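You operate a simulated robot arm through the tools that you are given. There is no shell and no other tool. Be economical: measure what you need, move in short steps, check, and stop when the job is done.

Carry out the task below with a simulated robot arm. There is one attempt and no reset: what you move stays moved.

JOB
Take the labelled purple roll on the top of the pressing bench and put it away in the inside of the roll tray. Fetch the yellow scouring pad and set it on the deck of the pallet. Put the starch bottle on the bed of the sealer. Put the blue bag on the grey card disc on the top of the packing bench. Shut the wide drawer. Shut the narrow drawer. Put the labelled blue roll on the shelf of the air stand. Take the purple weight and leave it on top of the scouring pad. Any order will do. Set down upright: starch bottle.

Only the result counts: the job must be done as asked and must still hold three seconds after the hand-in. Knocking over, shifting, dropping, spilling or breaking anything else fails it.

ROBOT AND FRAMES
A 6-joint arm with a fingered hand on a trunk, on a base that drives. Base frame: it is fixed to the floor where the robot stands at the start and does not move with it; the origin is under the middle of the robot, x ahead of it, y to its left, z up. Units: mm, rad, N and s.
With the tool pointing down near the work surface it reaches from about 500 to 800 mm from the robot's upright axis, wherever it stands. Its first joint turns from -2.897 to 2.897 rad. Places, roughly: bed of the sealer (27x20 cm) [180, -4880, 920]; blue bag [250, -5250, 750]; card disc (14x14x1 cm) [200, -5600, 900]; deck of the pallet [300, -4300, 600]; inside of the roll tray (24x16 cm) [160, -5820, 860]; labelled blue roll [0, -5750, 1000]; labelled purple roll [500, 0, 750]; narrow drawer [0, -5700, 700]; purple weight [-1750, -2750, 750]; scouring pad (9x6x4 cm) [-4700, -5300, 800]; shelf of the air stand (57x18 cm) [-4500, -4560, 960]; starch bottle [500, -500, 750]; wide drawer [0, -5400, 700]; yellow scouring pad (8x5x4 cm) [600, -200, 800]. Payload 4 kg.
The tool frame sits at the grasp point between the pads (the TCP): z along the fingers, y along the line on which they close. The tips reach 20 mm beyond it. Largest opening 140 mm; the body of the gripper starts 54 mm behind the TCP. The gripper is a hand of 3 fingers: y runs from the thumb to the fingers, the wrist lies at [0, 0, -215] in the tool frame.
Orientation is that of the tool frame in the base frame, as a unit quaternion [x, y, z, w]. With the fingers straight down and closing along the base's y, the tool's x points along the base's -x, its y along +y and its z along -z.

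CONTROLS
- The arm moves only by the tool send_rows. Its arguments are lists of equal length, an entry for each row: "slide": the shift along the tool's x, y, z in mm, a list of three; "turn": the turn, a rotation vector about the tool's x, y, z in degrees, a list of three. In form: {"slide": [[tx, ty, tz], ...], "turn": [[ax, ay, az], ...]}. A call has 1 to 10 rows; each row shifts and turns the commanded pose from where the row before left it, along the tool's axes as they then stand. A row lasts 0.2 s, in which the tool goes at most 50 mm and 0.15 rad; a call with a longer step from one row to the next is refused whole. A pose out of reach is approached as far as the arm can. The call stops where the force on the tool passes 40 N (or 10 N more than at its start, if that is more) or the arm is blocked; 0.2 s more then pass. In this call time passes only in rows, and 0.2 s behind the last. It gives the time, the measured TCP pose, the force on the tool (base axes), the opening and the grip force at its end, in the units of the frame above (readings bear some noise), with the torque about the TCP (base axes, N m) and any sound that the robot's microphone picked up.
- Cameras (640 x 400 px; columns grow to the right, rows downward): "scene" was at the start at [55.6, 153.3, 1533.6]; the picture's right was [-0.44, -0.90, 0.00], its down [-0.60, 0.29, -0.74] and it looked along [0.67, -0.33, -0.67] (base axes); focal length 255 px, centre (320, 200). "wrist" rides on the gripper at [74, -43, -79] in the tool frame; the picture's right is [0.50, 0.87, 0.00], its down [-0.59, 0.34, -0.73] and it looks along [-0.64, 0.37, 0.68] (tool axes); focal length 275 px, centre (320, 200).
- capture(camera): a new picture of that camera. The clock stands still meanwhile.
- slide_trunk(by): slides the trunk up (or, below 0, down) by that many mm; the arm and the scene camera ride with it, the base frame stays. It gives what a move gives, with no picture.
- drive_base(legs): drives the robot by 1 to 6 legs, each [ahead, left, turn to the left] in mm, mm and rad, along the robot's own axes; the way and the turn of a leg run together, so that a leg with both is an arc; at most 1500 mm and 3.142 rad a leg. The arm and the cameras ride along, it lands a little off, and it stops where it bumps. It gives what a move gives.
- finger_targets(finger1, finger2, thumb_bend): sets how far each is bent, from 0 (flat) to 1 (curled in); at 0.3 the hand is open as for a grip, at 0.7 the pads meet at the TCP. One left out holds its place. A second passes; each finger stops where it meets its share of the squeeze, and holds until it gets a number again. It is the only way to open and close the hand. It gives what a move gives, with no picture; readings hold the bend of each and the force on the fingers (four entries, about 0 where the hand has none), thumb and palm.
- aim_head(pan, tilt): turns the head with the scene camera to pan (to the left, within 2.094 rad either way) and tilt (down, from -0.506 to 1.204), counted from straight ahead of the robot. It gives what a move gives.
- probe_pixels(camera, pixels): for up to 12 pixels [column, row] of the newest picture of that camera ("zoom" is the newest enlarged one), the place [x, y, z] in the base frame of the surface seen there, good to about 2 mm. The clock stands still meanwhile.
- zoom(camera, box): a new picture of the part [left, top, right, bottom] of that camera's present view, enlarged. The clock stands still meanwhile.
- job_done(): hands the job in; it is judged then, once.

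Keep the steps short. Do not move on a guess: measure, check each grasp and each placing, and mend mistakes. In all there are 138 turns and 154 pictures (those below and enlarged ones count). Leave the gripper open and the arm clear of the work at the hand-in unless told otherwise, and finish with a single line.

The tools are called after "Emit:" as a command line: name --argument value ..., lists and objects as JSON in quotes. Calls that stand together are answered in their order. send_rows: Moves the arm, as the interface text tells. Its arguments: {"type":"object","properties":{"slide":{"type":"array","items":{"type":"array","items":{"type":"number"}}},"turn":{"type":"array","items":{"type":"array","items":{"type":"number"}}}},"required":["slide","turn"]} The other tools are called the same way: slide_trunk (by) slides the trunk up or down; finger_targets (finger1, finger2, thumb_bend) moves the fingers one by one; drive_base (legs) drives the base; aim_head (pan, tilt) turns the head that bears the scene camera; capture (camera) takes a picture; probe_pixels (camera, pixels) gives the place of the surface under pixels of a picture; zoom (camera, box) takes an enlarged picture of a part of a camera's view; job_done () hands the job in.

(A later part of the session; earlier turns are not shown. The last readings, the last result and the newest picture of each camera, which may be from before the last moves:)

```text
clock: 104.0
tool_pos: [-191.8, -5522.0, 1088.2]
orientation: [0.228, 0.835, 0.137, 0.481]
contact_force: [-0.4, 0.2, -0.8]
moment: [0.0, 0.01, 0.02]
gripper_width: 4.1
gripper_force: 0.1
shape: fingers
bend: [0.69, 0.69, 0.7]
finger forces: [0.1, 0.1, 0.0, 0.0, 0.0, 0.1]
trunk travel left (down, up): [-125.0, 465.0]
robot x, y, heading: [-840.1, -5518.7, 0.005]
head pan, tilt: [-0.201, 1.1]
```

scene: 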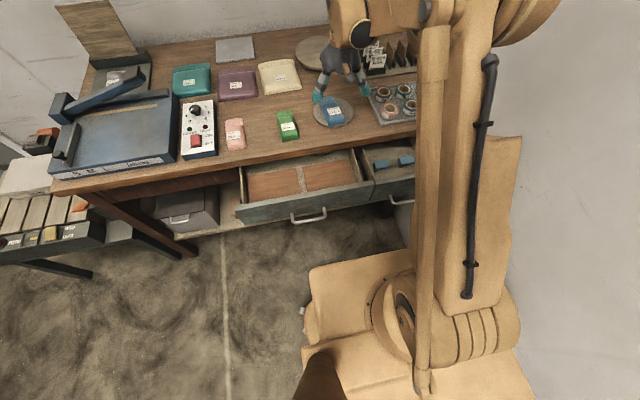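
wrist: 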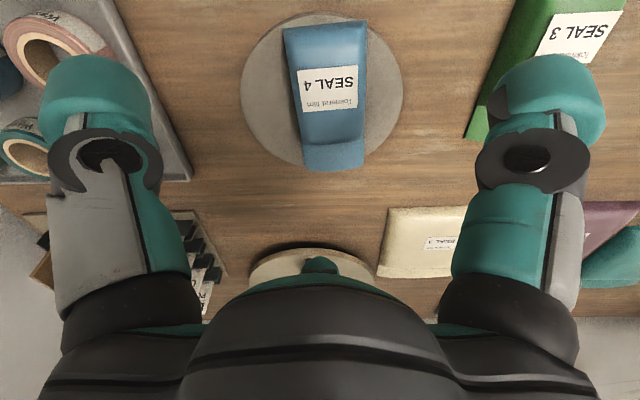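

Emit:
send_rows --slide '[[20.7, 34.2, 0], [20.7, 34.2, 0], [20.7, 34.2, 0], [26.6, -16.2, 18], [26.6, -16.2, 18], [26.6, -16.2, 18], [26.6, -16.2, 18], [26.6, -16.2, 18], [26.6, -16.2, 18], [26.6, -16.2, 18]]' --turn '[[0, 0, 0], [0, 0, 0], [0, 0, 0], [0, 0, 0], [0, 0, 0], [0, 0, 0], [0, 0, 0], [0, 0, 0], [0, 0, 0], [0, 0, 0]]'

Emit:
capture --camera "scene"

```text
clock: 106.2
tool_pos: [-146.7, -5389.8, 865.0]
orientation: [0.228, 0.836, 0.136, 0.48]
contact_force: [-0.4, -0.4, -0.1]
moment: [0.03, 0.01, 0.0]
gripper_width: 4.3
gripper_force: 0.1
shape: fingers
bend: [0.69, 0.69, 0.7]
finger forces: [0.0, 0.0, 0.0, 0.1, 0.1, 0.0]
out of reach, approached as far as the arm can: row 8, 9, 10
trunk travel left (down, up): [-125.0, 465.0]
robot x, y, heading: [-844.5, -5523.6, 0.0]
head pan, tilt: [-0.201, 1.1]
```

```text
96 pictures are left
```

scene: 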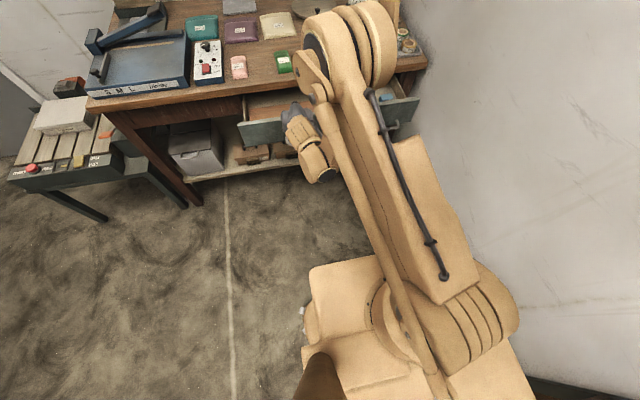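

The arm cannot fold lower from here, so I will slide the trunk down 75 mm, which puts the tips at the front's upper half.

Emit:
slide_trunk --by -75

Emit:
capture --camera "wrist"

```text
clock: 107.4
tool_pos: [-146.3, -5389.7, 792.1]
orientation: [0.229, 0.836, 0.136, 0.479]
contact_force: [-0.3, -0.2, 0.0]
moment: [0.02, -0.02, -0.03]
gripper_width: 4.2
gripper_force: 0.0
shape: fingers
bend: [0.69, 0.69, 0.7]
finger forces: [0.0, 0.0, 0.0, 0.1, 0.1, 0.0]
trunk travel left (down, up): [-50.0, 540.0]
robot x, y, heading: [-840.8, -5521.3, 0.003]
head pan, tilt: [-0.201, 1.1]
```

```text
95 pictures are left
```

wrist: 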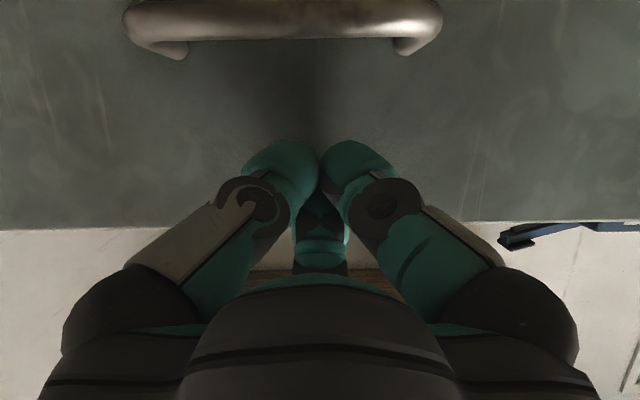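

The fingertips face the wide drawer front just above the handle. Pushing +x in small rows.

Emit:
send_rows --slide '[[-6.4, 3.9, 13], [-6.4, 3.9, 13], [-6.4, 3.9, 13], [-6.4, 3.9, 13], [-6.4, 3.9, 13], [-6.4, 3.9, 13], [-6.4, 3.9, 13], [-6.4, 3.9, 13], [-6.4, 3.9, 13], [-6.4, 3.9, 13]]' --turn '[[0, 0, 0], [0, 0, 0], [0, 0, 0], [0, 0, 0], [0, 0, 0], [0, 0, 0], [0, 0, 0], [0, 0, 0], [0, 0, 0], [0, 0, 0]]'

Emit:
capture --camera "scene"

```text
clock: 109.6
tool_pos: [1.5, -5387.7, 789.7]
orientation: [0.229, 0.836, 0.136, 0.479]
contact_force: [0.4, 0.6, -0.1]
moment: [0.01, 0.02, -0.01]
gripper_width: 4.5
gripper_force: 0.1
shape: fingers
bend: [0.69, 0.71, 0.7]
finger forces: [0.0, 0.0, 0.0, 0.1, 0.0, 0.0]
trunk travel left (down, up): [-50.0, 540.0]
robot x, y, heading: [-838.7, -5523.8, 0.004]
head pan, tilt: [-0.201, 1.1]
```

```text
94 pictures are left
```

scene: 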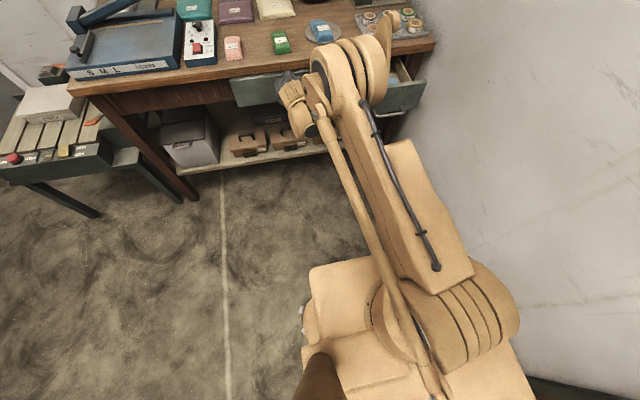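

The drawer is sliding in with little force. I will push on until it stops.

Emit:
send_rows --slide '[[-4.3, 2.6, 8.7], [-4.3, 2.6, 8.7], [-4.3, 2.6, 8.7], [-4.3, 2.6, 8.7], [-3, 1.8, 6], [-3, 1.8, 6]]' --turn '[[0, 0, 0], [0, 0, 0], [0, 0, 0], [0, 0, 0], [0, 0, 0], [0, 0, 0]]'

Emit:
capture --camera "wrist"

Emit:
zoom --camera "scene" --box '[200, 40, 460, 160]'

```text
clock: 110.4
tool_pos: [26.0, -5385.6, 791.5]
orientation: [0.229, 0.837, 0.135, 0.479]
contact_force: [-30.3, -4.5, 5.9]
moment: [-0.07, 0.13, -0.29]
gripper_width: 7.8
gripper_force: 23.3
shape: fingers
bend: [0.68, 0.72, 0.69]
finger forces: [0.0, 27.4, 0.0, 0.0, 19.3, 0.0]
trunk travel left (down, up): [-50.0, 540.0]
robot x, y, heading: [-840.2, -5525.4, 0.002]
head pan, tilt: [-0.201, 1.1]
stopped in row 4: the force on the tool passed its limit at 59 N (the readings are from after the stop); the commanded pose is now the measured one
```

```text
93 pictures are left
```

wrist: 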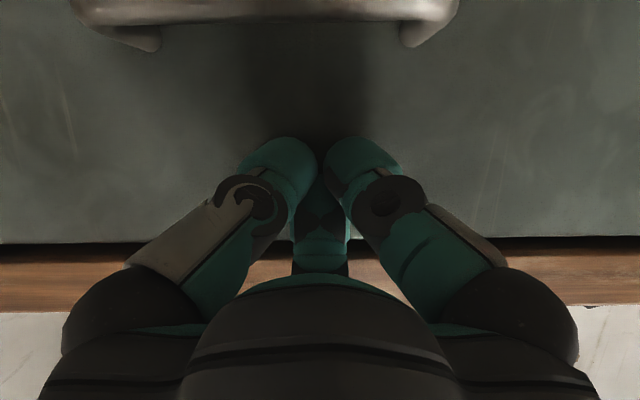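

```text
2.46 times, centred on (330, 100) of scene
```

zoom: 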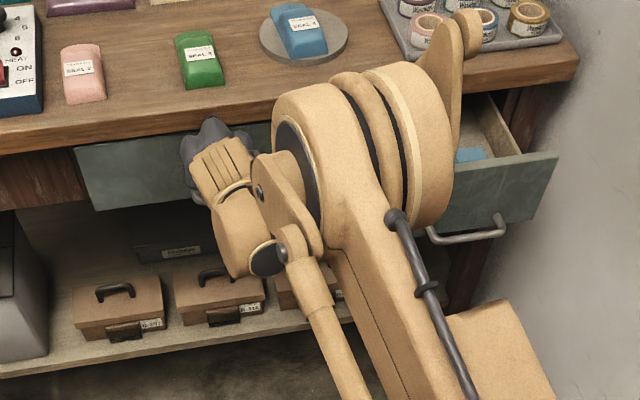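

Emit:
probe_pixels --camera "zoom" --pixels '[[90, 155], [140, 190], [100, 200], [60, 140], [130, 125], [40, 175]]'

Emit:
probe_pixels --camera "wrist" --pixels '[[60, 235], [60, 265], [560, 230], [560, 265], [60, 300], [560, 300]]'

```text
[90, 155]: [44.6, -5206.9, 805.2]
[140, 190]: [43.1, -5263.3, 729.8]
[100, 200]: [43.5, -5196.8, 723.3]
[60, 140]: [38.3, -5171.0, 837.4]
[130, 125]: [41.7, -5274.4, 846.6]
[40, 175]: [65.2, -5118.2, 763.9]
```

```text
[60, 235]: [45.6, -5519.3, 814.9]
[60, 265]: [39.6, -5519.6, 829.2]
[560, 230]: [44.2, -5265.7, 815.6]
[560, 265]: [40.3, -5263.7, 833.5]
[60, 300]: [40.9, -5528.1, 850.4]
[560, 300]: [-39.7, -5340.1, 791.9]
```

The front now sits at x≈44 over its whole width, hard against the stop, so the wide drawer is shut. I will retract and shift to the narrow drawer at y≈-5755.

Emit:
send_rows --slide '[[17.1, -10.4, -34.6], [17.1, -10.4, -34.6], [17.1, -10.4, -34.6], [17.1, -10.4, -34.6], [17.1, -10.4, -34.6]]' --turn '[[0, 0, 0], [0, 0, 0], [0, 0, 0], [0, 0, 0], [0, 0, 0]]'

Emit:
send_rows --slide '[[-21.2, -35, 0], [-21.2, -35, 0], [-21.2, -35, 0], [-21.2, -35, 0], [-21.2, -35, 0], [-21.2, -35, 0], [-21.2, -35, 0], [-21.2, -35, 0], [-21.2, -35, 0]]' --turn '[[0, 0, 0], [0, 0, 0], [0, 0, 0], [0, 0, 0], [0, 0, 0], [0, 0, 0], [0, 0, 0], [0, 0, 0], [0, 0, 0]]'

Emit:
capture --camera "wrist"

```text
clock: 111.6
tool_pos: [-157.2, -5385.0, 799.7]
orientation: [0.229, 0.837, 0.135, 0.478]
contact_force: [0.3, 0.0, -0.3]
moment: [0.0, -0.01, -0.04]
gripper_width: 5.8
gripper_force: 0.0
shape: fingers
bend: [0.69, 0.71, 0.69]
finger forces: [0.0, 0.0, 0.1, 0.0, 0.1, 0.0]
out of reach, approached as far as the arm can: row 5
trunk travel left (down, up): [-50.0, 540.0]
robot x, y, heading: [-845.4, -5518.2, 0.003]
head pan, tilt: [-0.201, 1.1]
```

```text
clock: 113.6
tool_pos: [-140.8, -5751.8, 809.4]
orientation: [0.229, 0.837, 0.135, 0.478]
contact_force: [-0.1, -1.2, 0.7]
moment: [0.0, 0.03, -0.04]
gripper_width: 5.3
gripper_force: 0.0
shape: fingers
bend: [0.69, 0.71, 0.69]
finger forces: [0.0, 0.0, 0.1, 0.1, 0.1, 0.0]
out of reach, approached as far as the arm can: row 1, 2, 3
trunk travel left (down, up): [-50.0, 540.0]
robot x, y, heading: [-843.3, -5522.6, 0.006]
head pan, tilt: [-0.201, 1.1]
```

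```text
91 pictures are left
```

wrist: 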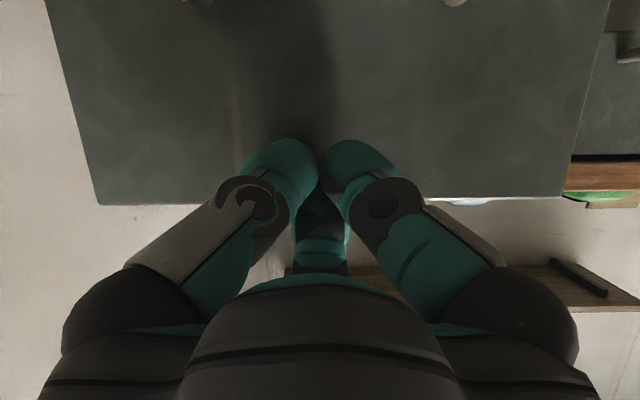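

Emit:
slide_trunk --by -18

Emit:
send_rows --slide '[[-6.4, 3.9, 13], [-6.4, 3.9, 13], [-6.4, 3.9, 13], [-6.4, 3.9, 13], [-6.4, 3.9, 13], [-6.4, 3.9, 13], [-6.4, 3.9, 13], [-6.4, 3.9, 13], [-6.4, 3.9, 13], [-6.4, 3.9, 13]]' --turn '[[0, 0, 0], [0, 0, 0], [0, 0, 0], [0, 0, 0], [0, 0, 0], [0, 0, 0], [0, 0, 0], [0, 0, 0], [0, 0, 0], [0, 0, 0]]'

Emit:
send_rows --slide '[[-4.3, 2.6, 8.7], [-4.3, 2.6, 8.7], [-4.3, 2.6, 8.7], [-4.3, 2.6, 8.7], [-3, 1.8, 6], [-3, 1.8, 6]]' --turn '[[0, 0, 0], [0, 0, 0], [0, 0, 0], [0, 0, 0], [0, 0, 0], [0, 0, 0]]'

Emit:
capture --camera "wrist"

Emit:
probe_pixels --camera "wrist" --pixels '[[130, 190], [130, 160], [540, 190], [540, 160], [200, 100], [450, 100], [600, 150], [600, 180]]'

```text
clock: 114.2
tool_pos: [-140.7, -5751.4, 792.2]
orientation: [0.23, 0.837, 0.135, 0.478]
contact_force: [0.0, -0.2, 0.4]
moment: [0.02, -0.02, 0.0]
gripper_width: 5.4
gripper_force: 0.1
shape: fingers
bend: [0.69, 0.71, 0.69]
finger forces: [0.0, 0.0, 0.0, 0.1, 0.1, 0.0]
trunk travel left (down, up): [-32.0, 558.0]
robot x, y, heading: [-841.6, -5523.6, 0.007]
head pan, tilt: [-0.201, 1.1]
```

```text
clock: 116.4
tool_pos: [10.4, -5749.0, 790.2]
orientation: [0.229, 0.837, 0.135, 0.478]
contact_force: [1.0, -0.3, -1.3]
moment: [-0.02, 0.0, -0.03]
gripper_width: 5.3
gripper_force: 0.1
shape: fingers
bend: [0.69, 0.71, 0.69]
finger forces: [0.1, 0.0, 0.0, 0.0, 0.0, 0.0]
trunk travel left (down, up): [-32.0, 558.0]
robot x, y, heading: [-841.2, -5523.3, -0.002]
head pan, tilt: [-0.201, 1.1]
```

```text
clock: 117.1
tool_pos: [26.2, -5750.2, 791.8]
orientation: [0.23, 0.838, 0.135, 0.477]
contact_force: [-29.5, 3.0, 7.0]
moment: [-0.07, 0.12, -0.12]
gripper_width: 7.6
gripper_force: 24.3
shape: fingers
bend: [0.68, 0.72, 0.69]
finger forces: [0.1, 29.2, 0.1, 0.0, 19.3, 0.1]
trunk travel left (down, up): [-32.0, 558.0]
robot x, y, heading: [-842.2, -5520.0, 0.002]
head pan, tilt: [-0.201, 1.1]
stopped in row 3: the force on the tool passed its limit at 58 N (the readings are from after the stop); the commanded pose is now the measured one
```

```text
90 pictures are left
```

wrist: 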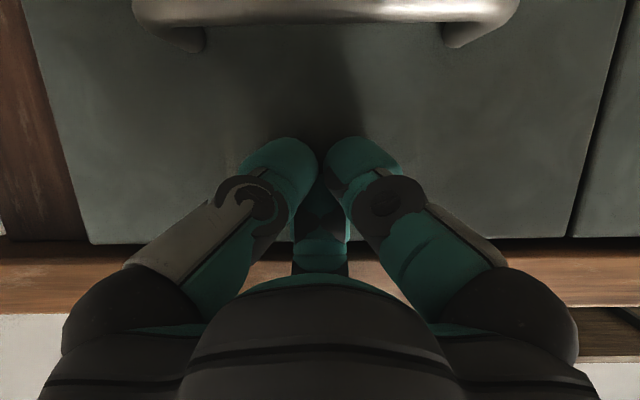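

```text
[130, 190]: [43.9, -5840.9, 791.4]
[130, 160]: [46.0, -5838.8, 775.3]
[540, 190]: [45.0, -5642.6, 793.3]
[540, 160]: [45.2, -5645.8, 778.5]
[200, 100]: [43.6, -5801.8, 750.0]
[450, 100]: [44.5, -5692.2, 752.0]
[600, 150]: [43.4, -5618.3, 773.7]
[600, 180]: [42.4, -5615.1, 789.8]
```

Both drawers are shut, with fronts at x≈44. Next is the blue roll at (127,-5812) in the tray. I will retract, untilt, raise and drive in again.

Emit:
send_rows --slide '[[17.1, -10.4, -34.6], [17.1, -10.4, -34.6], [17.1, -10.4, -34.6], [17.1, -10.4, -34.6]]' --turn '[[0, 0, 0], [0, 0, 0], [0, 0, 0], [0, 0, 0]]'

Emit:
slide_trunk --by 93

Emit:
send_rows --slide '[[0, 0, 0], [0, 0, 0], [0, 0, 0], [0, 0, 0], [0, 0, 0], [0, 0, 0], [0, 0, 0], [0, 0, 0]]' --turn '[[3.88, 6.41, 0], [3.88, 6.41, 0], [3.88, 6.41, 0], [3.88, 6.41, 0], [3.88, 6.41, 0], [3.88, 6.41, 0], [3.88, 6.41, 0], [3.88, 6.41, 0]]'

Emit:
send_rows --slide '[[0, 0, -45], [0, 0, -45], [0, 0, -45], [0, 0, -45]]' --turn '[[0, 0, 0], [0, 0, 0], [0, 0, 0], [0, 0, 0]]'

Emit:
finger_targets --finger1 0.47 --finger2 0.5 --thumb_bend 0.47

```text
clock: 118.1
tool_pos: [-131.1, -5750.7, 789.8]
orientation: [0.229, 0.838, 0.134, 0.477]
contact_force: [0.3, -1.1, -0.5]
moment: [-0.04, 0.01, -0.01]
gripper_width: 5.4
gripper_force: 0.0
shape: fingers
bend: [0.69, 0.71, 0.69]
finger forces: [0.0, 0.0, 0.0, 0.1, 0.1, 0.0]
trunk travel left (down, up): [-32.0, 558.0]
robot x, y, heading: [-843.5, -5522.0, 0.002]
head pan, tilt: [-0.201, 1.1]
```

```text
clock: 119.4
tool_pos: [-131.4, -5750.6, 881.7]
orientation: [0.23, 0.838, 0.135, 0.476]
contact_force: [0.1, -0.7, 0.6]
moment: [0.0, 0.02, 0.01]
gripper_width: 5.8
gripper_force: 0.1
shape: fingers
bend: [0.69, 0.71, 0.69]
finger forces: [0.1, 0.1, 0.0, 0.1, 0.0, 0.1]
trunk travel left (down, up): [-125.0, 465.0]
robot x, y, heading: [-845.1, -5523.1, 0.01]
head pan, tilt: [-0.201, 1.1]
```

```text
clock: 121.2
tool_pos: [-131.0, -5750.4, 881.8]
orientation: [0.264, 0.965, -0.002, -0.006]
contact_force: [0.8, -0.5, 0.6]
moment: [0.0, 0.0, -0.02]
gripper_width: 5.1
gripper_force: 0.0
shape: fingers
bend: [0.69, 0.71, 0.69]
finger forces: [0.0, 0.0, 0.1, 0.0, 0.0, 0.0]
trunk travel left (down, up): [-125.0, 465.0]
robot x, y, heading: [-840.5, -5523.8, 0.002]
head pan, tilt: [-0.201, 1.1]
```

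```text
clock: 122.2
tool_pos: [-129.0, -5748.2, 1064.1]
orientation: [0.263, 0.965, -0.002, -0.005]
contact_force: [0.1, 0.0, 0.7]
moment: [0.02, -0.03, 0.01]
gripper_width: 5.5
gripper_force: 0.1
shape: fingers
bend: [0.69, 0.71, 0.69]
finger forces: [0.1, 0.0, 0.0, 0.0, 0.1, 0.1]
trunk travel left (down, up): [-125.0, 465.0]
robot x, y, heading: [-839.7, -5521.6, 0.003]
head pan, tilt: [-0.201, 1.1]
```

```text
clock: 123.2
tool_pos: [-129.0, -5747.6, 1061.6]
orientation: [0.264, 0.965, -0.003, -0.005]
contact_force: [0.1, -0.8, -0.1]
moment: [0.04, -0.01, 0.01]
gripper_width: 72.9
gripper_force: 0.1
shape: fingers
bend: [0.47, 0.5, 0.47]
finger forces: [0.1, 0.0, 0.0, 0.1, 0.0, 0.0]
trunk travel left (down, up): [-125.0, 465.0]
robot x, y, heading: [-840.8, -5521.5, 0.005]
head pan, tilt: [-0.201, 1.1]
```

Emit:
drive_base --legs '[[270, 0, 0], [20, -30, 0]]'

Emit:
aim_head --pan -0.2 --tilt 0.75

Emit:
capture --camera "wrist"

```text
clock: 125.5
tool_pos: [160.9, -5777.7, 1061.3]
orientation: [0.264, 0.965, -0.001, -0.005]
contact_force: [0.2, 0.1, -0.1]
moment: [0.01, -0.02, 0.01]
gripper_width: 73.0
gripper_force: 0.1
shape: fingers
bend: [0.47, 0.5, 0.47]
finger forces: [0.0, 0.0, 0.1, 0.0, 0.0, 0.0]
trunk travel left (down, up): [-125.0, 465.0]
robot x, y, heading: [-553.1, -5554.1, -0.0]
head pan, tilt: [-0.201, 1.1]
```

```text
clock: 126.4
tool_pos: [159.1, -5775.4, 1062.5]
orientation: [0.264, 0.964, -0.002, -0.005]
contact_force: [0.0, -0.6, -0.2]
moment: [-0.01, 0.05, -0.02]
gripper_width: 72.9
gripper_force: 0.1
shape: fingers
bend: [0.47, 0.5, 0.47]
finger forces: [0.0, 0.0, 0.1, 0.0, 0.0, 0.0]
trunk travel left (down, up): [-125.0, 465.0]
robot x, y, heading: [-551.7, -5551.8, 0.007]
head pan, tilt: [-0.201, 0.75]
```

```text
89 pictures are left
```

wrist: 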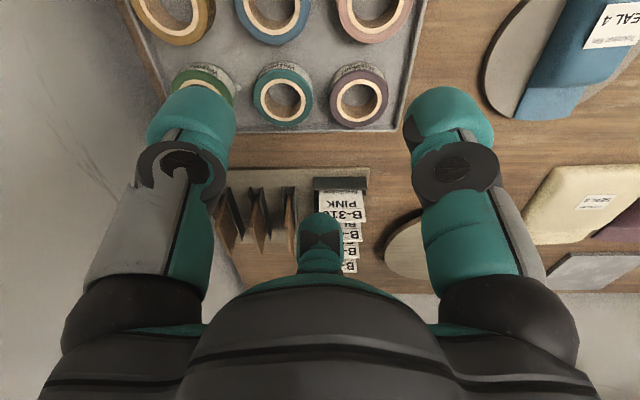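

Emit:
send_rows --slide '[[5.5, -24.1, 0], [5.5, -24.1, 0], [0, 0, 38], [0, 0, 38], [0, 0, 35]]' --turn '[[0, 0, 0], [0, 0, 0], [0, 0, 0], [0, 0, 0], [0, 0, 0]]'

Emit:
capture --camera "wrist"

Emit:
probe_pixels --camera "wrist" --pixels '[[320, 60], [320, 100], [290, 90], [350, 90], [275, 100], [365, 100]]'

```text
clock: 127.6
tool_pos: [125.2, -5813.0, 951.2]
orientation: [0.264, 0.965, -0.002, -0.005]
contact_force: [-0.6, -0.1, -0.1]
moment: [0.01, 0.0, -0.02]
gripper_width: 73.3
gripper_force: 0.1
shape: fingers
bend: [0.47, 0.5, 0.47]
finger forces: [0.0, 0.0, 0.1, 0.0, 0.0, 0.0]
trunk travel left (down, up): [-125.0, 465.0]
robot x, y, heading: [-554.7, -5552.8, 0.001]
head pan, tilt: [-0.201, 0.75]
```

```text
88 pictures are left
```

wrist: 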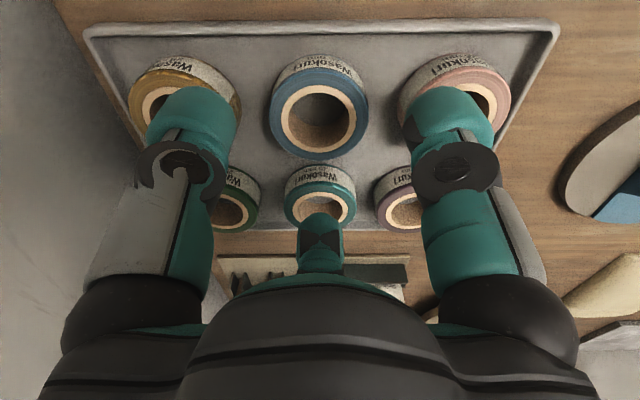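

```text
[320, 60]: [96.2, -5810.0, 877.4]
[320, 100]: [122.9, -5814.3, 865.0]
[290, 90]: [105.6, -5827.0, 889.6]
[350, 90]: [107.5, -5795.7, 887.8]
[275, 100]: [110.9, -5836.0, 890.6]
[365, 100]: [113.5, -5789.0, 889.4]
```

The blue roll centres on (127,-5812) and the hand is over it. I will narrow the fingers to 0.5 and come down to z≈899.

Emit:
finger_targets --finger1 0.49 --finger2 0.5 --thumb_bend 0.49

Emit:
send_rows --slide '[[-1, 1.3, 20], [0, 0, 15], [0, 0, 9], [0, 0, 7]]' --turn '[[0, 0, 0], [0, 0, 0], [0, 0, 0], [0, 0, 0]]'

Emit:
finger_targets --finger1 0.65 --finger2 0.65 --thumb_bend 0.65

Emit:
capture --camera "wrist"

```text
clock: 128.6
tool_pos: [124.2, -5812.0, 951.9]
orientation: [0.264, 0.964, -0.002, -0.006]
contact_force: [0.0, 0.4, -0.8]
moment: [0.0, 0.01, 0.0]
gripper_width: 66.8
gripper_force: 0.1
shape: fingers
bend: [0.49, 0.5, 0.49]
finger forces: [0.0, 0.0, 0.0, 0.0, 0.1, 0.0]
trunk travel left (down, up): [-125.0, 465.0]
robot x, y, heading: [-555.8, -5550.3, -0.001]
head pan, tilt: [-0.201, 0.75]
```

```text
clock: 129.4
tool_pos: [122.4, -5811.0, 915.5]
orientation: [0.265, 0.964, -0.002, -0.001]
contact_force: [-5.0, 0.8, 39.1]
moment: [0.04, -2.06, -0.02]
gripper_width: 66.8
gripper_force: 20.2
shape: fingers
bend: [0.49, 0.51, 0.49]
finger forces: [0.1, 39.8, 0.0, 0.0, 0.0, 0.1]
trunk travel left (down, up): [-125.0, 465.0]
robot x, y, heading: [-553.1, -5553.3, 0.001]
head pan, tilt: [-0.201, 0.75]
stopped in row 4: the force on the tool passed its limit at 51 N (the readings are from after the stop); the commanded pose is now the measured one
```

```text
clock: 130.4
tool_pos: [123.4, -5812.7, 913.1]
orientation: [0.263, 0.965, -0.002, -0.003]
contact_force: [-8.1, 1.7, 17.9]
moment: [-0.08, 0.16, -0.1]
gripper_width: 26.0
gripper_force: 18.4
shape: fingers
bend: [0.63, 0.62, 0.63]
finger forces: [6.3, 12.3, 0.0, 0.1, 18.5, 0.1]
trunk travel left (down, up): [-125.0, 465.0]
robot x, y, heading: [-555.3, -5554.8, 0.006]
head pan, tilt: [-0.201, 0.75]
```

```text
87 pictures are left
```

wrist: 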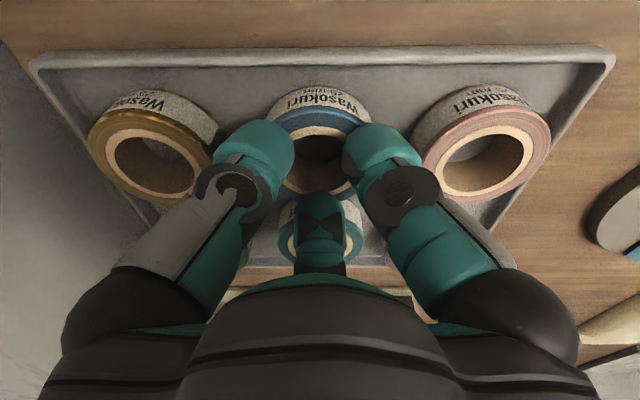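

The front finger came down on the teal roll, so this yaw is too tight. I will raise, open and turn the tool 60° so that the single finger is on the free near side. Then I look before closing.

Emit:
send_rows --slide '[[0, 0, -20], [0, 0, -25]]' --turn '[[0, 0, 0], [0, 0, 0]]'

Emit:
finger_targets --finger1 0.5 --finger2 0.5 --thumb_bend 0.5

Emit:
send_rows --slide '[[0, 0, 0], [0, 0, 0], [0, 0, 0], [0, 0, 0], [0, 0, 0], [0, 0, 0], [0, 0, 0], [0, 0, 0]]' --turn '[[0, 0, -7.6], [0, 0, -7.6], [0, 0, -7.6], [0, 0, -7.6], [0, 0, -7.6], [0, 0, -7.6], [0, 0, -7.6], [0, 0, -7.6]]'

Emit:
capture --camera "wrist"

```text
clock: 131.0
tool_pos: [124.9, -5812.2, 954.1]
orientation: [0.263, 0.965, -0.002, -0.005]
contact_force: [0.1, -0.3, 0.0]
moment: [0.0, 0.02, 0.02]
gripper_width: 25.7
gripper_force: 7.3
shape: fingers
bend: [0.63, 0.62, 0.63]
finger forces: [3.6, 5.2, 0.0, 0.0, 5.5, 0.0]
trunk travel left (down, up): [-125.0, 465.0]
robot x, y, heading: [-552.4, -5550.7, 0.002]
head pan, tilt: [-0.201, 0.75]
```

```text
clock: 132.0
tool_pos: [125.7, -5811.3, 952.8]
orientation: [0.263, 0.965, -0.002, -0.004]
contact_force: [0.1, -0.2, 0.1]
moment: [0.03, 0.03, 0.01]
gripper_width: 63.6
gripper_force: 0.0
shape: fingers
bend: [0.5, 0.5, 0.5]
finger forces: [0.0, 0.0, 0.1, 0.0, 0.0, 0.0]
trunk travel left (down, up): [-125.0, 465.0]
robot x, y, heading: [-554.6, -5549.3, 0.002]
head pan, tilt: [-0.201, 0.75]
```

```text
clock: 133.8
tool_pos: [125.5, -5811.1, 956.0]
orientation: [-0.262, 0.965, 0.001, -0.005]
contact_force: [0.3, 0.8, -0.4]
moment: [-0.01, -0.02, -0.03]
gripper_width: 63.4
gripper_force: 0.1
shape: fingers
bend: [0.5, 0.5, 0.5]
finger forces: [0.1, 0.0, 0.0, 0.0, 0.1, 0.0]
trunk travel left (down, up): [-125.0, 465.0]
robot x, y, heading: [-554.1, -5550.3, 0.002]
head pan, tilt: [-0.201, 0.75]
```

```text
86 pictures are left
```

wrist: 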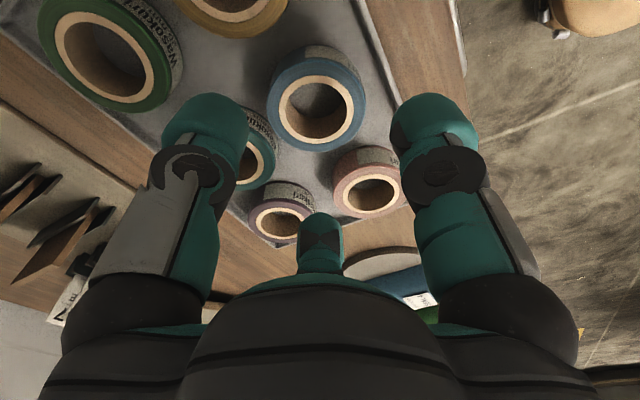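

Emit:
probe_pixels --camera "wrist" --pixels '[[272, 95], [362, 110], [305, 78], [312, 145], [317, 110], [360, 185], [425, 60], [395, 60]]'

```text
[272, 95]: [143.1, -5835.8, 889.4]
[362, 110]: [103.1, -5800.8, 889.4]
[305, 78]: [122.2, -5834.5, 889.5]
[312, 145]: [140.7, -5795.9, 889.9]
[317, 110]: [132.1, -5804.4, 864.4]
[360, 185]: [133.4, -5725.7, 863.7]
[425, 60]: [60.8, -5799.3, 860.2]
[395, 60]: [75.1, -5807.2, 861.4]
```

The blue roll now centres on about (125,-5815). I will come down to z≈904 here, the near finger staying just above the rim.

Emit:
send_rows --slide '[[1.7, -2.6, 20], [0, 0, 14], [0, 0, 8], [0, 0, 5], [0, 0, 4]]' --turn '[[0, 0, 0], [0, 0, 0], [0, 0, 0], [0, 0, 0], [0, 0, 0]]'

Emit:
capture --camera "wrist"

```text
clock: 135.0
tool_pos: [124.0, -5815.3, 905.0]
orientation: [-0.261, 0.965, 0.001, -0.005]
contact_force: [-0.9, 0.1, 0.1]
moment: [-0.02, -0.02, 0.01]
gripper_width: 63.4
gripper_force: 0.0
shape: fingers
bend: [0.5, 0.5, 0.5]
finger forces: [0.1, 0.1, 0.0, 0.0, 0.0, 0.1]
trunk travel left (down, up): [-125.0, 465.0]
robot x, y, heading: [-558.0, -5549.1, 0.002]
head pan, tilt: [-0.201, 0.75]
```

```text
85 pictures are left
```

wrist: 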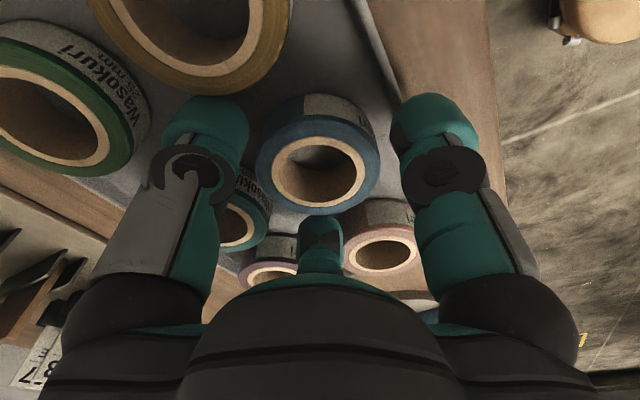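

No contact, and the roll is centred. One millimetre or two lower and close.

Emit:
send_rows --slide '[[0, 0, 3]]' --turn '[[0, 0, 0]]'

Emit:
finger_targets --finger1 0.65 --finger2 0.65 --thumb_bend 0.65

Emit:
capture --camera "wrist"

```text
clock: 135.4
tool_pos: [124.6, -5814.4, 900.6]
orientation: [-0.261, 0.965, 0.0, -0.005]
contact_force: [0.1, 0.8, 1.0]
moment: [-0.03, 0.0, 0.0]
gripper_width: 63.6
gripper_force: 0.1
shape: fingers
bend: [0.5, 0.5, 0.5]
finger forces: [0.4, 0.0, 0.0, 0.0, 0.1, 0.1]
trunk travel left (down, up): [-125.0, 465.0]
robot x, y, heading: [-554.2, -5550.2, 0.004]
head pan, tilt: [-0.201, 0.75]
```

```text
clock: 136.4
tool_pos: [124.9, -5814.2, 901.0]
orientation: [-0.26, 0.965, 0.001, -0.004]
contact_force: [0.7, -0.7, 1.7]
moment: [-0.01, 0.04, -0.03]
gripper_width: 46.7
gripper_force: 19.3
shape: fingers
bend: [0.56, 0.56, 0.57]
finger forces: [11.7, 11.5, 0.1, 0.0, 17.4, 0.0]
trunk travel left (down, up): [-125.0, 465.0]
robot x, y, heading: [-550.8, -5550.3, 0.009]
head pan, tilt: [-0.201, 0.75]
```

```text
84 pictures are left
```

wrist: 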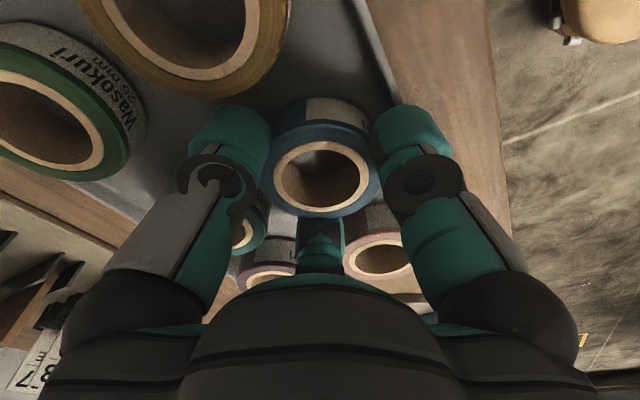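

Gripped at 47 mm and 19 N. Lift and check the tray.

Emit:
send_rows --slide '[[0, 0, -15], [0, 0, -40], [0, 0, -45], [0, 0, -45], [0, 0, -45]]' --turn '[[0, 0, 0], [0, 0, 0], [0, 0, 0], [0, 0, 0], [0, 0, 0]]'

Emit:
capture --camera "wrist"

Emit:
zoom --camera "scene" --box '[260, 120, 480, 280]'

```text
clock: 137.6
tool_pos: [127.7, -5813.7, 1090.8]
orientation: [-0.26, 0.966, 0.001, -0.004]
contact_force: [-0.3, -0.6, 0.5]
moment: [0.0, -0.03, -0.03]
gripper_width: 47.0
gripper_force: 20.3
shape: fingers
bend: [0.56, 0.56, 0.57]
finger forces: [11.5, 11.6, 0.0, 0.0, 17.3, 0.0]
trunk travel left (down, up): [-125.0, 465.0]
robot x, y, heading: [-554.9, -5550.3, 0.003]
head pan, tilt: [-0.201, 0.75]
```

```text
83 pictures are left
```

wrist: 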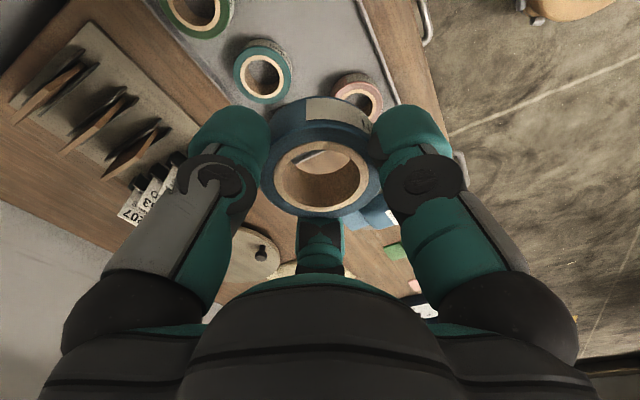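

```text
2.50 times, centred on (370, 200) of scene
```

zoom: 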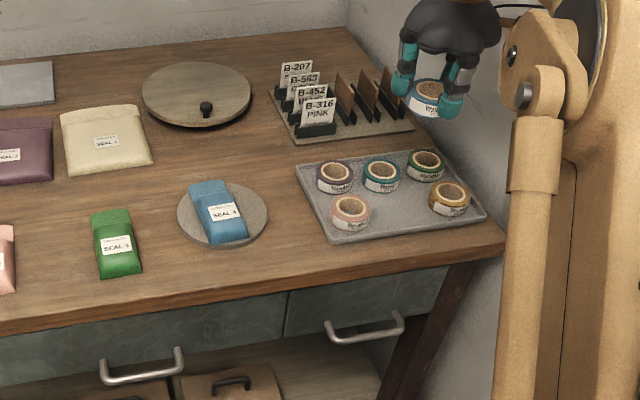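

The blue roll is held and the tray is in order. I will drive off toward the air stand: back, strafe to y≈-4600, turn round and go ahead 1700, then look.

Emit:
drive_base --legs '[[-260, 0, 0], [0, 950, 0], [0, 0, 3.14], [1500, 0, 0], [300, 0, 0]]'

Emit:
aim_head --pan 0.2 --tilt 0.35

Emit:
capture --camera "scene"

```text
clock: 160.1
tool_pos: [-3315.8, -4464.6, 1089.7]
orientation: [0.96, 0.281, 0.005, 0.0]
contact_force: [0.3, -0.1, -0.5]
moment: [-0.01, -0.02, 0.01]
gripper_width: 45.8
gripper_force: 19.7
shape: fingers
bend: [0.57, 0.56, 0.57]
finger forces: [10.7, 11.6, 0.0, 0.0, 17.2, 0.0]
trunk travel left (down, up): [-125.0, 465.0]
robot x, y, heading: [-2621.3, -4695.5, -3.089]
head pan, tilt: [-0.201, 0.75]
```

```text
clock: 161.0
tool_pos: [-3314.2, -4466.5, 1089.9]
orientation: [0.959, 0.282, 0.005, 0.001]
contact_force: [-0.3, 0.2, -1.1]
moment: [0.02, -0.02, 0.0]
gripper_width: 45.9
gripper_force: 19.1
shape: fingers
bend: [0.57, 0.56, 0.57]
finger forces: [10.7, 11.6, 0.0, 0.0, 17.2, 0.0]
trunk travel left (down, up): [-125.0, 465.0]
robot x, y, heading: [-2621.1, -4700.0, -3.094]
head pan, tilt: [0.201, 0.351]
```

```text
81 pictures are left
```

scene: 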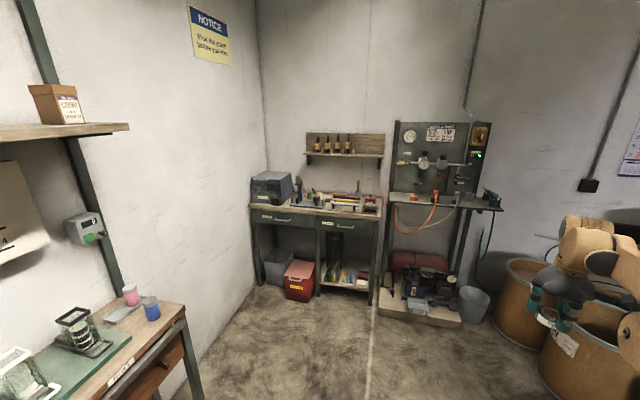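

Emit:
zoom --camera "scene" --box '[380, 110, 540, 230]'

Emit:
zoom --camera "scene" --box '[240, 120, 400, 300]'

Emit:
probe_pixels --camera "scene" --pixels '[[393, 201], [500, 210], [400, 195], [492, 200], [440, 200], [400, 145], [380, 205], [252, 204], [400, 318], [460, 325], [520, 330], [325, 200]]'

```text
3.33 times, centred on (460, 170) of scene
```

zoom: 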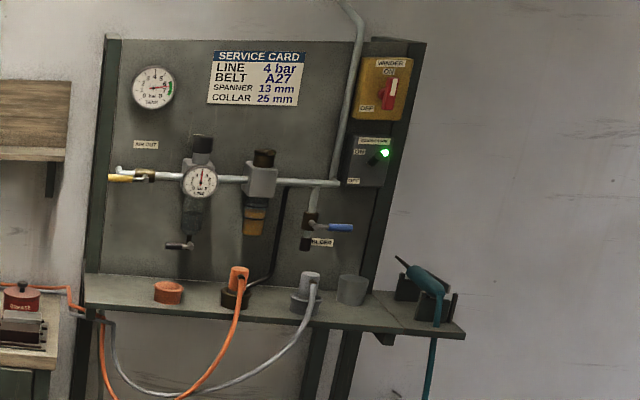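

```text
2.22 times, centred on (320, 210) of scene
```

zoom: 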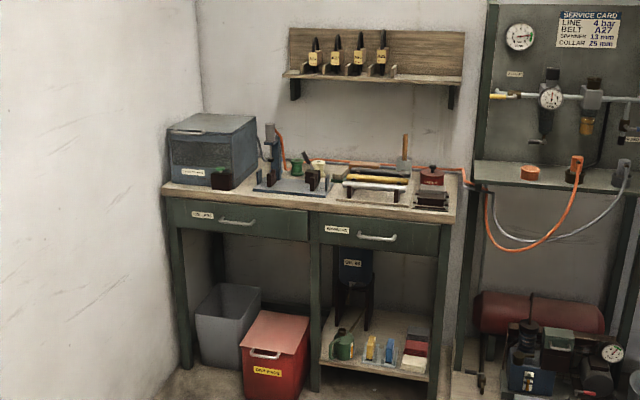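

```text
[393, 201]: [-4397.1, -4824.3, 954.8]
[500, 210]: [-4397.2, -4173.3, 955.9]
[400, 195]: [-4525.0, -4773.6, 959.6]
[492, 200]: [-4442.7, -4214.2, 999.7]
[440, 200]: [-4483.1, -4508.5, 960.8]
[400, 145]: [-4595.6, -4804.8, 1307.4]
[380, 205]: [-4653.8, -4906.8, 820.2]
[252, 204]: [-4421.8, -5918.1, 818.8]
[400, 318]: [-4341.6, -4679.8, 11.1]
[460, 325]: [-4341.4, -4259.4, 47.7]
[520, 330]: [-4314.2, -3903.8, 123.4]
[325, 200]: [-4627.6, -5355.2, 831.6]
```

Emit:
probe_pixels --camera "scene" --pixels '[[410, 197], [414, 196], [419, 197], [414, 199], [430, 200], [424, 199], [407, 200], [407, 193], [397, 193], [436, 195], [452, 199], [465, 199]]'

```text
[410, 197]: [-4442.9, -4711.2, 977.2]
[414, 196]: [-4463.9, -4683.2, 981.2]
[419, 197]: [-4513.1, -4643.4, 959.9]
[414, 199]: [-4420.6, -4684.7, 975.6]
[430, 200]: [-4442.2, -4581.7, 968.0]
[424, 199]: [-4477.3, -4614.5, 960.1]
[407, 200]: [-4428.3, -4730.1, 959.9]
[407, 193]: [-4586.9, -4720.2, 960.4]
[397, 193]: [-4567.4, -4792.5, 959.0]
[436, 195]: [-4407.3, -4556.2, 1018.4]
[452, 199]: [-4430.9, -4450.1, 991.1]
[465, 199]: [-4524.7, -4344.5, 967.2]
```

Emit:
probe_pixels --camera "scene" --pixels '[[400, 163], [397, 163], [407, 162], [411, 162], [424, 164], [418, 184], [421, 172], [396, 197], [394, 196]]'

```text
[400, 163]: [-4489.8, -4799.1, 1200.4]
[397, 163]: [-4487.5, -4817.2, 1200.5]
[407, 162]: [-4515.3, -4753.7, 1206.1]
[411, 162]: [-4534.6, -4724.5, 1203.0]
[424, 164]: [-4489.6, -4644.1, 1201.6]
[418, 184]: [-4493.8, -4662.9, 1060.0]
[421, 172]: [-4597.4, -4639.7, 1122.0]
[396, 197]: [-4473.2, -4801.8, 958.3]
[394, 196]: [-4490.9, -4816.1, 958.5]
```

The shelf top is at z 960 with its front at x -4397. There is a free spot left of the orange cap, about (-4432,-4765). The valve handle at x -4490, z 1200 limits the hand there. I will drive nearer, still short of the stand.

Emit:
drive_base --legs '[[0, 0, -0.047], [800, 0, 0]]'

Emit:
aim_head --pan -0.1 --tilt 0.5

Emit:
capture --camera "scene"

```text
clock: 165.7
tool_pos: [-4110.8, -4444.8, 1089.9]
orientation: [0.965, 0.264, 0.005, 0.0]
contact_force: [-0.1, 0.3, -0.9]
moment: [0.04, -0.03, -0.01]
gripper_width: 45.9
gripper_force: 19.4
shape: fingers
bend: [0.57, 0.56, 0.57]
finger forces: [10.7, 11.7, 0.0, 0.1, 17.2, 0.0]
trunk travel left (down, up): [-125.0, 465.0]
robot x, y, heading: [-3424.5, -4703.0, -3.128]
head pan, tilt: [0.201, 0.351]
```

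```text
clock: 166.5
tool_pos: [-4110.4, -4446.1, 1090.3]
orientation: [0.965, 0.264, 0.005, 0.001]
contact_force: [-0.7, 0.6, -0.3]
moment: [-0.02, -0.03, 0.02]
gripper_width: 45.8
gripper_force: 19.7
shape: fingers
bend: [0.57, 0.56, 0.57]
finger forces: [10.7, 11.7, 0.0, 0.0, 17.2, 0.0]
trunk travel left (down, up): [-125.0, 465.0]
robot x, y, heading: [-3429.4, -4704.6, -3.131]
head pan, tilt: [-0.099, 0.499]
```

```text
78 pictures are left
```

scene: 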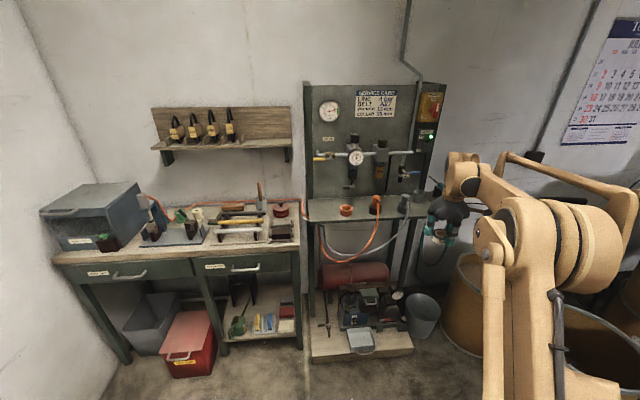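

Emit:
send_rows --slide '[[-20.3, 34.3, 0], [-20.3, 34.3, 0], [-20.3, 34.3, 0], [-20.3, 34.3, 0], [-20.3, 34.3, 0], [-20.3, 34.3, 0], [-20.3, 34.3, 0], [-20.3, 34.3, 0], [0, 0, 0], [0, 0, 0]]' --turn '[[0, 0, 0], [0, 0, 0], [0, 0, 0], [0, 0, 0], [0, 0, 0], [0, 0, 0], [0, 0, 0], [0, 0, 0], [2.55, -4.3, 0], [2.55, -4.3, 0]]'

Emit:
drive_base --legs '[[240, 0, -0.01]]'

Emit:
capture --camera "wrist"

Emit:
capture --camera "scene"

```text
clock: 168.7
tool_pos: [-4109.9, -4763.9, 1090.3]
orientation: [0.961, 0.263, -0.08, -0.022]
contact_force: [0.6, -0.3, -1.4]
moment: [0.0, 0.02, 0.04]
gripper_width: 45.8
gripper_force: 19.7
shape: fingers
bend: [0.57, 0.56, 0.57]
finger forces: [10.8, 11.8, 0.0, 0.0, 17.1, 0.0]
trunk travel left (down, up): [-125.0, 465.0]
robot x, y, heading: [-3428.9, -4703.3, -3.131]
head pan, tilt: [-0.099, 0.499]
```

```text
clock: 170.5
tool_pos: [-4350.7, -4759.7, 1091.1]
orientation: [0.963, 0.258, -0.078, -0.023]
contact_force: [-0.5, 0.0, -0.2]
moment: [0.0, -0.03, 0.02]
gripper_width: 45.5
gripper_force: 20.1
shape: fingers
bend: [0.57, 0.56, 0.57]
finger forces: [10.7, 11.8, 0.0, 0.1, 17.2, 0.1]
trunk travel left (down, up): [-125.0, 465.0]
robot x, y, heading: [-3666.8, -4706.7, -3.134]
head pan, tilt: [-0.099, 0.499]
```

```text
77 pictures are left
```

wrist: 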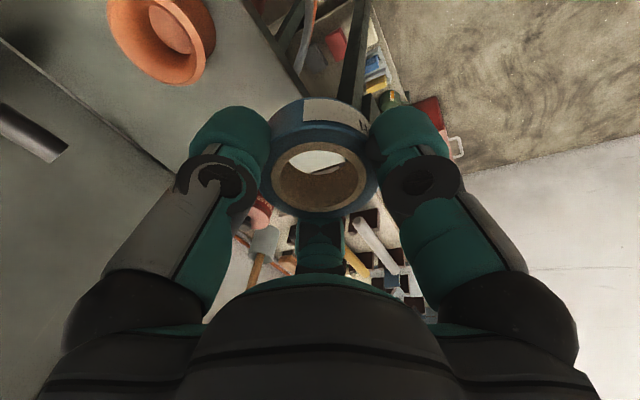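

```text
76 pictures are left
```

scene: 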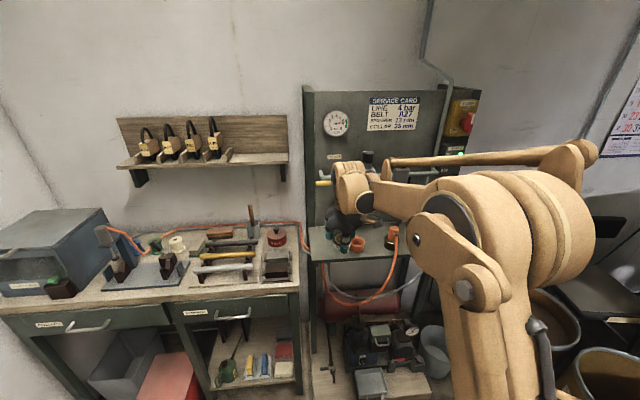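

Emit:
probe_pixels --camera "scene" --pixels '[[312, 258], [325, 258], [320, 240], [357, 243], [349, 245], [326, 183], [320, 183], [334, 250]]'

Emit:
probe_pixels --camera "wrist" --pixels '[[165, 35], [115, 30], [165, 80], [208, 60], [240, 60], [270, 90], [230, 20], [285, 160], [365, 175], [325, 210]]'

```text
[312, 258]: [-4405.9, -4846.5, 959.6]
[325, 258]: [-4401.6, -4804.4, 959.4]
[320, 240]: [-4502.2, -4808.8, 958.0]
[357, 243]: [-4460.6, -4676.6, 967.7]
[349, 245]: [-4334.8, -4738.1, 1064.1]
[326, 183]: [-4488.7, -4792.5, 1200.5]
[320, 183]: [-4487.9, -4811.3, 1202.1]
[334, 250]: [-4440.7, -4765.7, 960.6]
```

```text
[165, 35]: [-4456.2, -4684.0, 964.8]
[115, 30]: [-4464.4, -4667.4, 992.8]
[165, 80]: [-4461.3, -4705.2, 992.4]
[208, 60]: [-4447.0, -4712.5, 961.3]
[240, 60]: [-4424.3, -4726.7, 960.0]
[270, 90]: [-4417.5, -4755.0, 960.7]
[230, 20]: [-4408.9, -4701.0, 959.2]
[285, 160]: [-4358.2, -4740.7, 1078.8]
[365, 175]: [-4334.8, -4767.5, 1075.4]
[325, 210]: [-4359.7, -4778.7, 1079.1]
```

Free spot: the shelf's left end is at y -4846 and the cap edge at -4710, so I aim for (-4432,-4778). Moving in and down to z≈1015.

Emit:
send_rows --slide '[[-39, -12.6, 7], [-39, -12.6, 7], [5.7, 3.4, 37.4], [5.7, 3.4, 35]]' --turn '[[0, 0, 0], [0, 0, 0], [0, 0, 0], [0, 0, 0]]'

Emit:
capture --camera "wrist"

Emit:
zoom --camera "scene" --box '[280, 130, 480, 290]'

```text
clock: 171.5
tool_pos: [-4430.0, -4776.5, 1016.2]
orientation: [0.962, 0.259, -0.08, -0.023]
contact_force: [-0.2, -0.2, -0.4]
moment: [0.01, -0.03, 0.0]
gripper_width: 45.7
gripper_force: 20.1
shape: fingers
bend: [0.57, 0.56, 0.57]
finger forces: [10.6, 11.8, 0.0, 0.0, 17.0, 0.0]
trunk travel left (down, up): [-125.0, 465.0]
robot x, y, heading: [-3663.1, -4702.2, -3.143]
head pan, tilt: [-0.099, 0.499]
```

```text
75 pictures are left
```

wrist: 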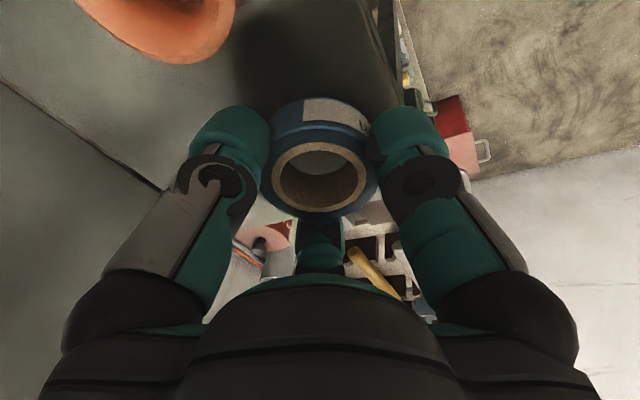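

```text
2.50 times, centred on (380, 210) of scene
```

zoom: 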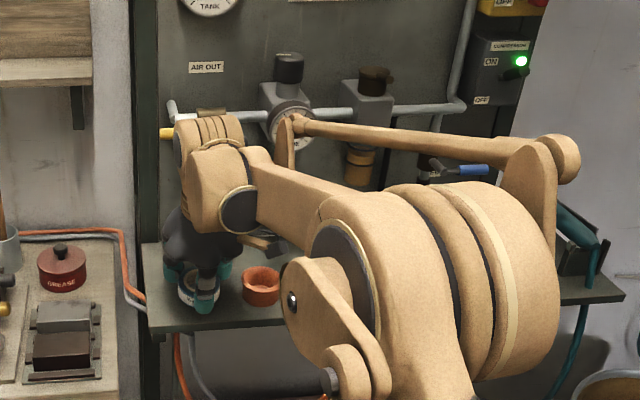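

Emit:
send_rows --slide '[[1.5, 0.9, 9.8], [0.6, 0.35, 3.9], [0.6, 0.35, 3.9]]' --turn '[[0, 0, 0], [0, 0, 0], [0, 0, 0]]'

Emit:
capture --camera "wrist"

Emit:
probe_pixels --camera "wrist" --pixels '[[275, 165], [370, 180], [320, 145], [315, 212], [300, 110], [350, 110]]'

```text
clock: 172.3
tool_pos: [-4428.9, -4775.1, 1000.2]
orientation: [0.963, 0.258, -0.08, -0.023]
contact_force: [-6.1, -0.3, 15.8]
moment: [-0.08, -0.03, -0.07]
gripper_width: 45.2
gripper_force: 23.6
shape: fingers
bend: [0.57, 0.56, 0.57]
finger forces: [12.2, 14.7, 0.0, 0.0, 19.5, 0.1]
trunk travel left (down, up): [-125.0, 465.0]
robot x, y, heading: [-3666.7, -4704.0, -3.139]
head pan, tilt: [-0.099, 0.499]
```

```text
73 pictures are left
```

wrist: 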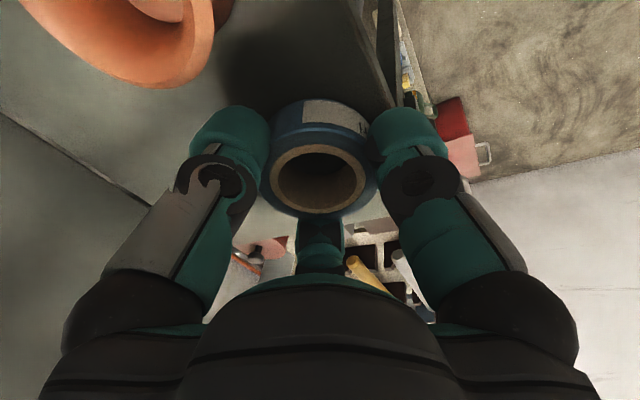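

```text
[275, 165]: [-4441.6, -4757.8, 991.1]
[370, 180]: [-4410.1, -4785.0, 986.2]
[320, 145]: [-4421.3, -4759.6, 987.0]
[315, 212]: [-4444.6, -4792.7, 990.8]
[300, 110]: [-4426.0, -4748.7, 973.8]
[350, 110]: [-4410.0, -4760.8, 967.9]
```

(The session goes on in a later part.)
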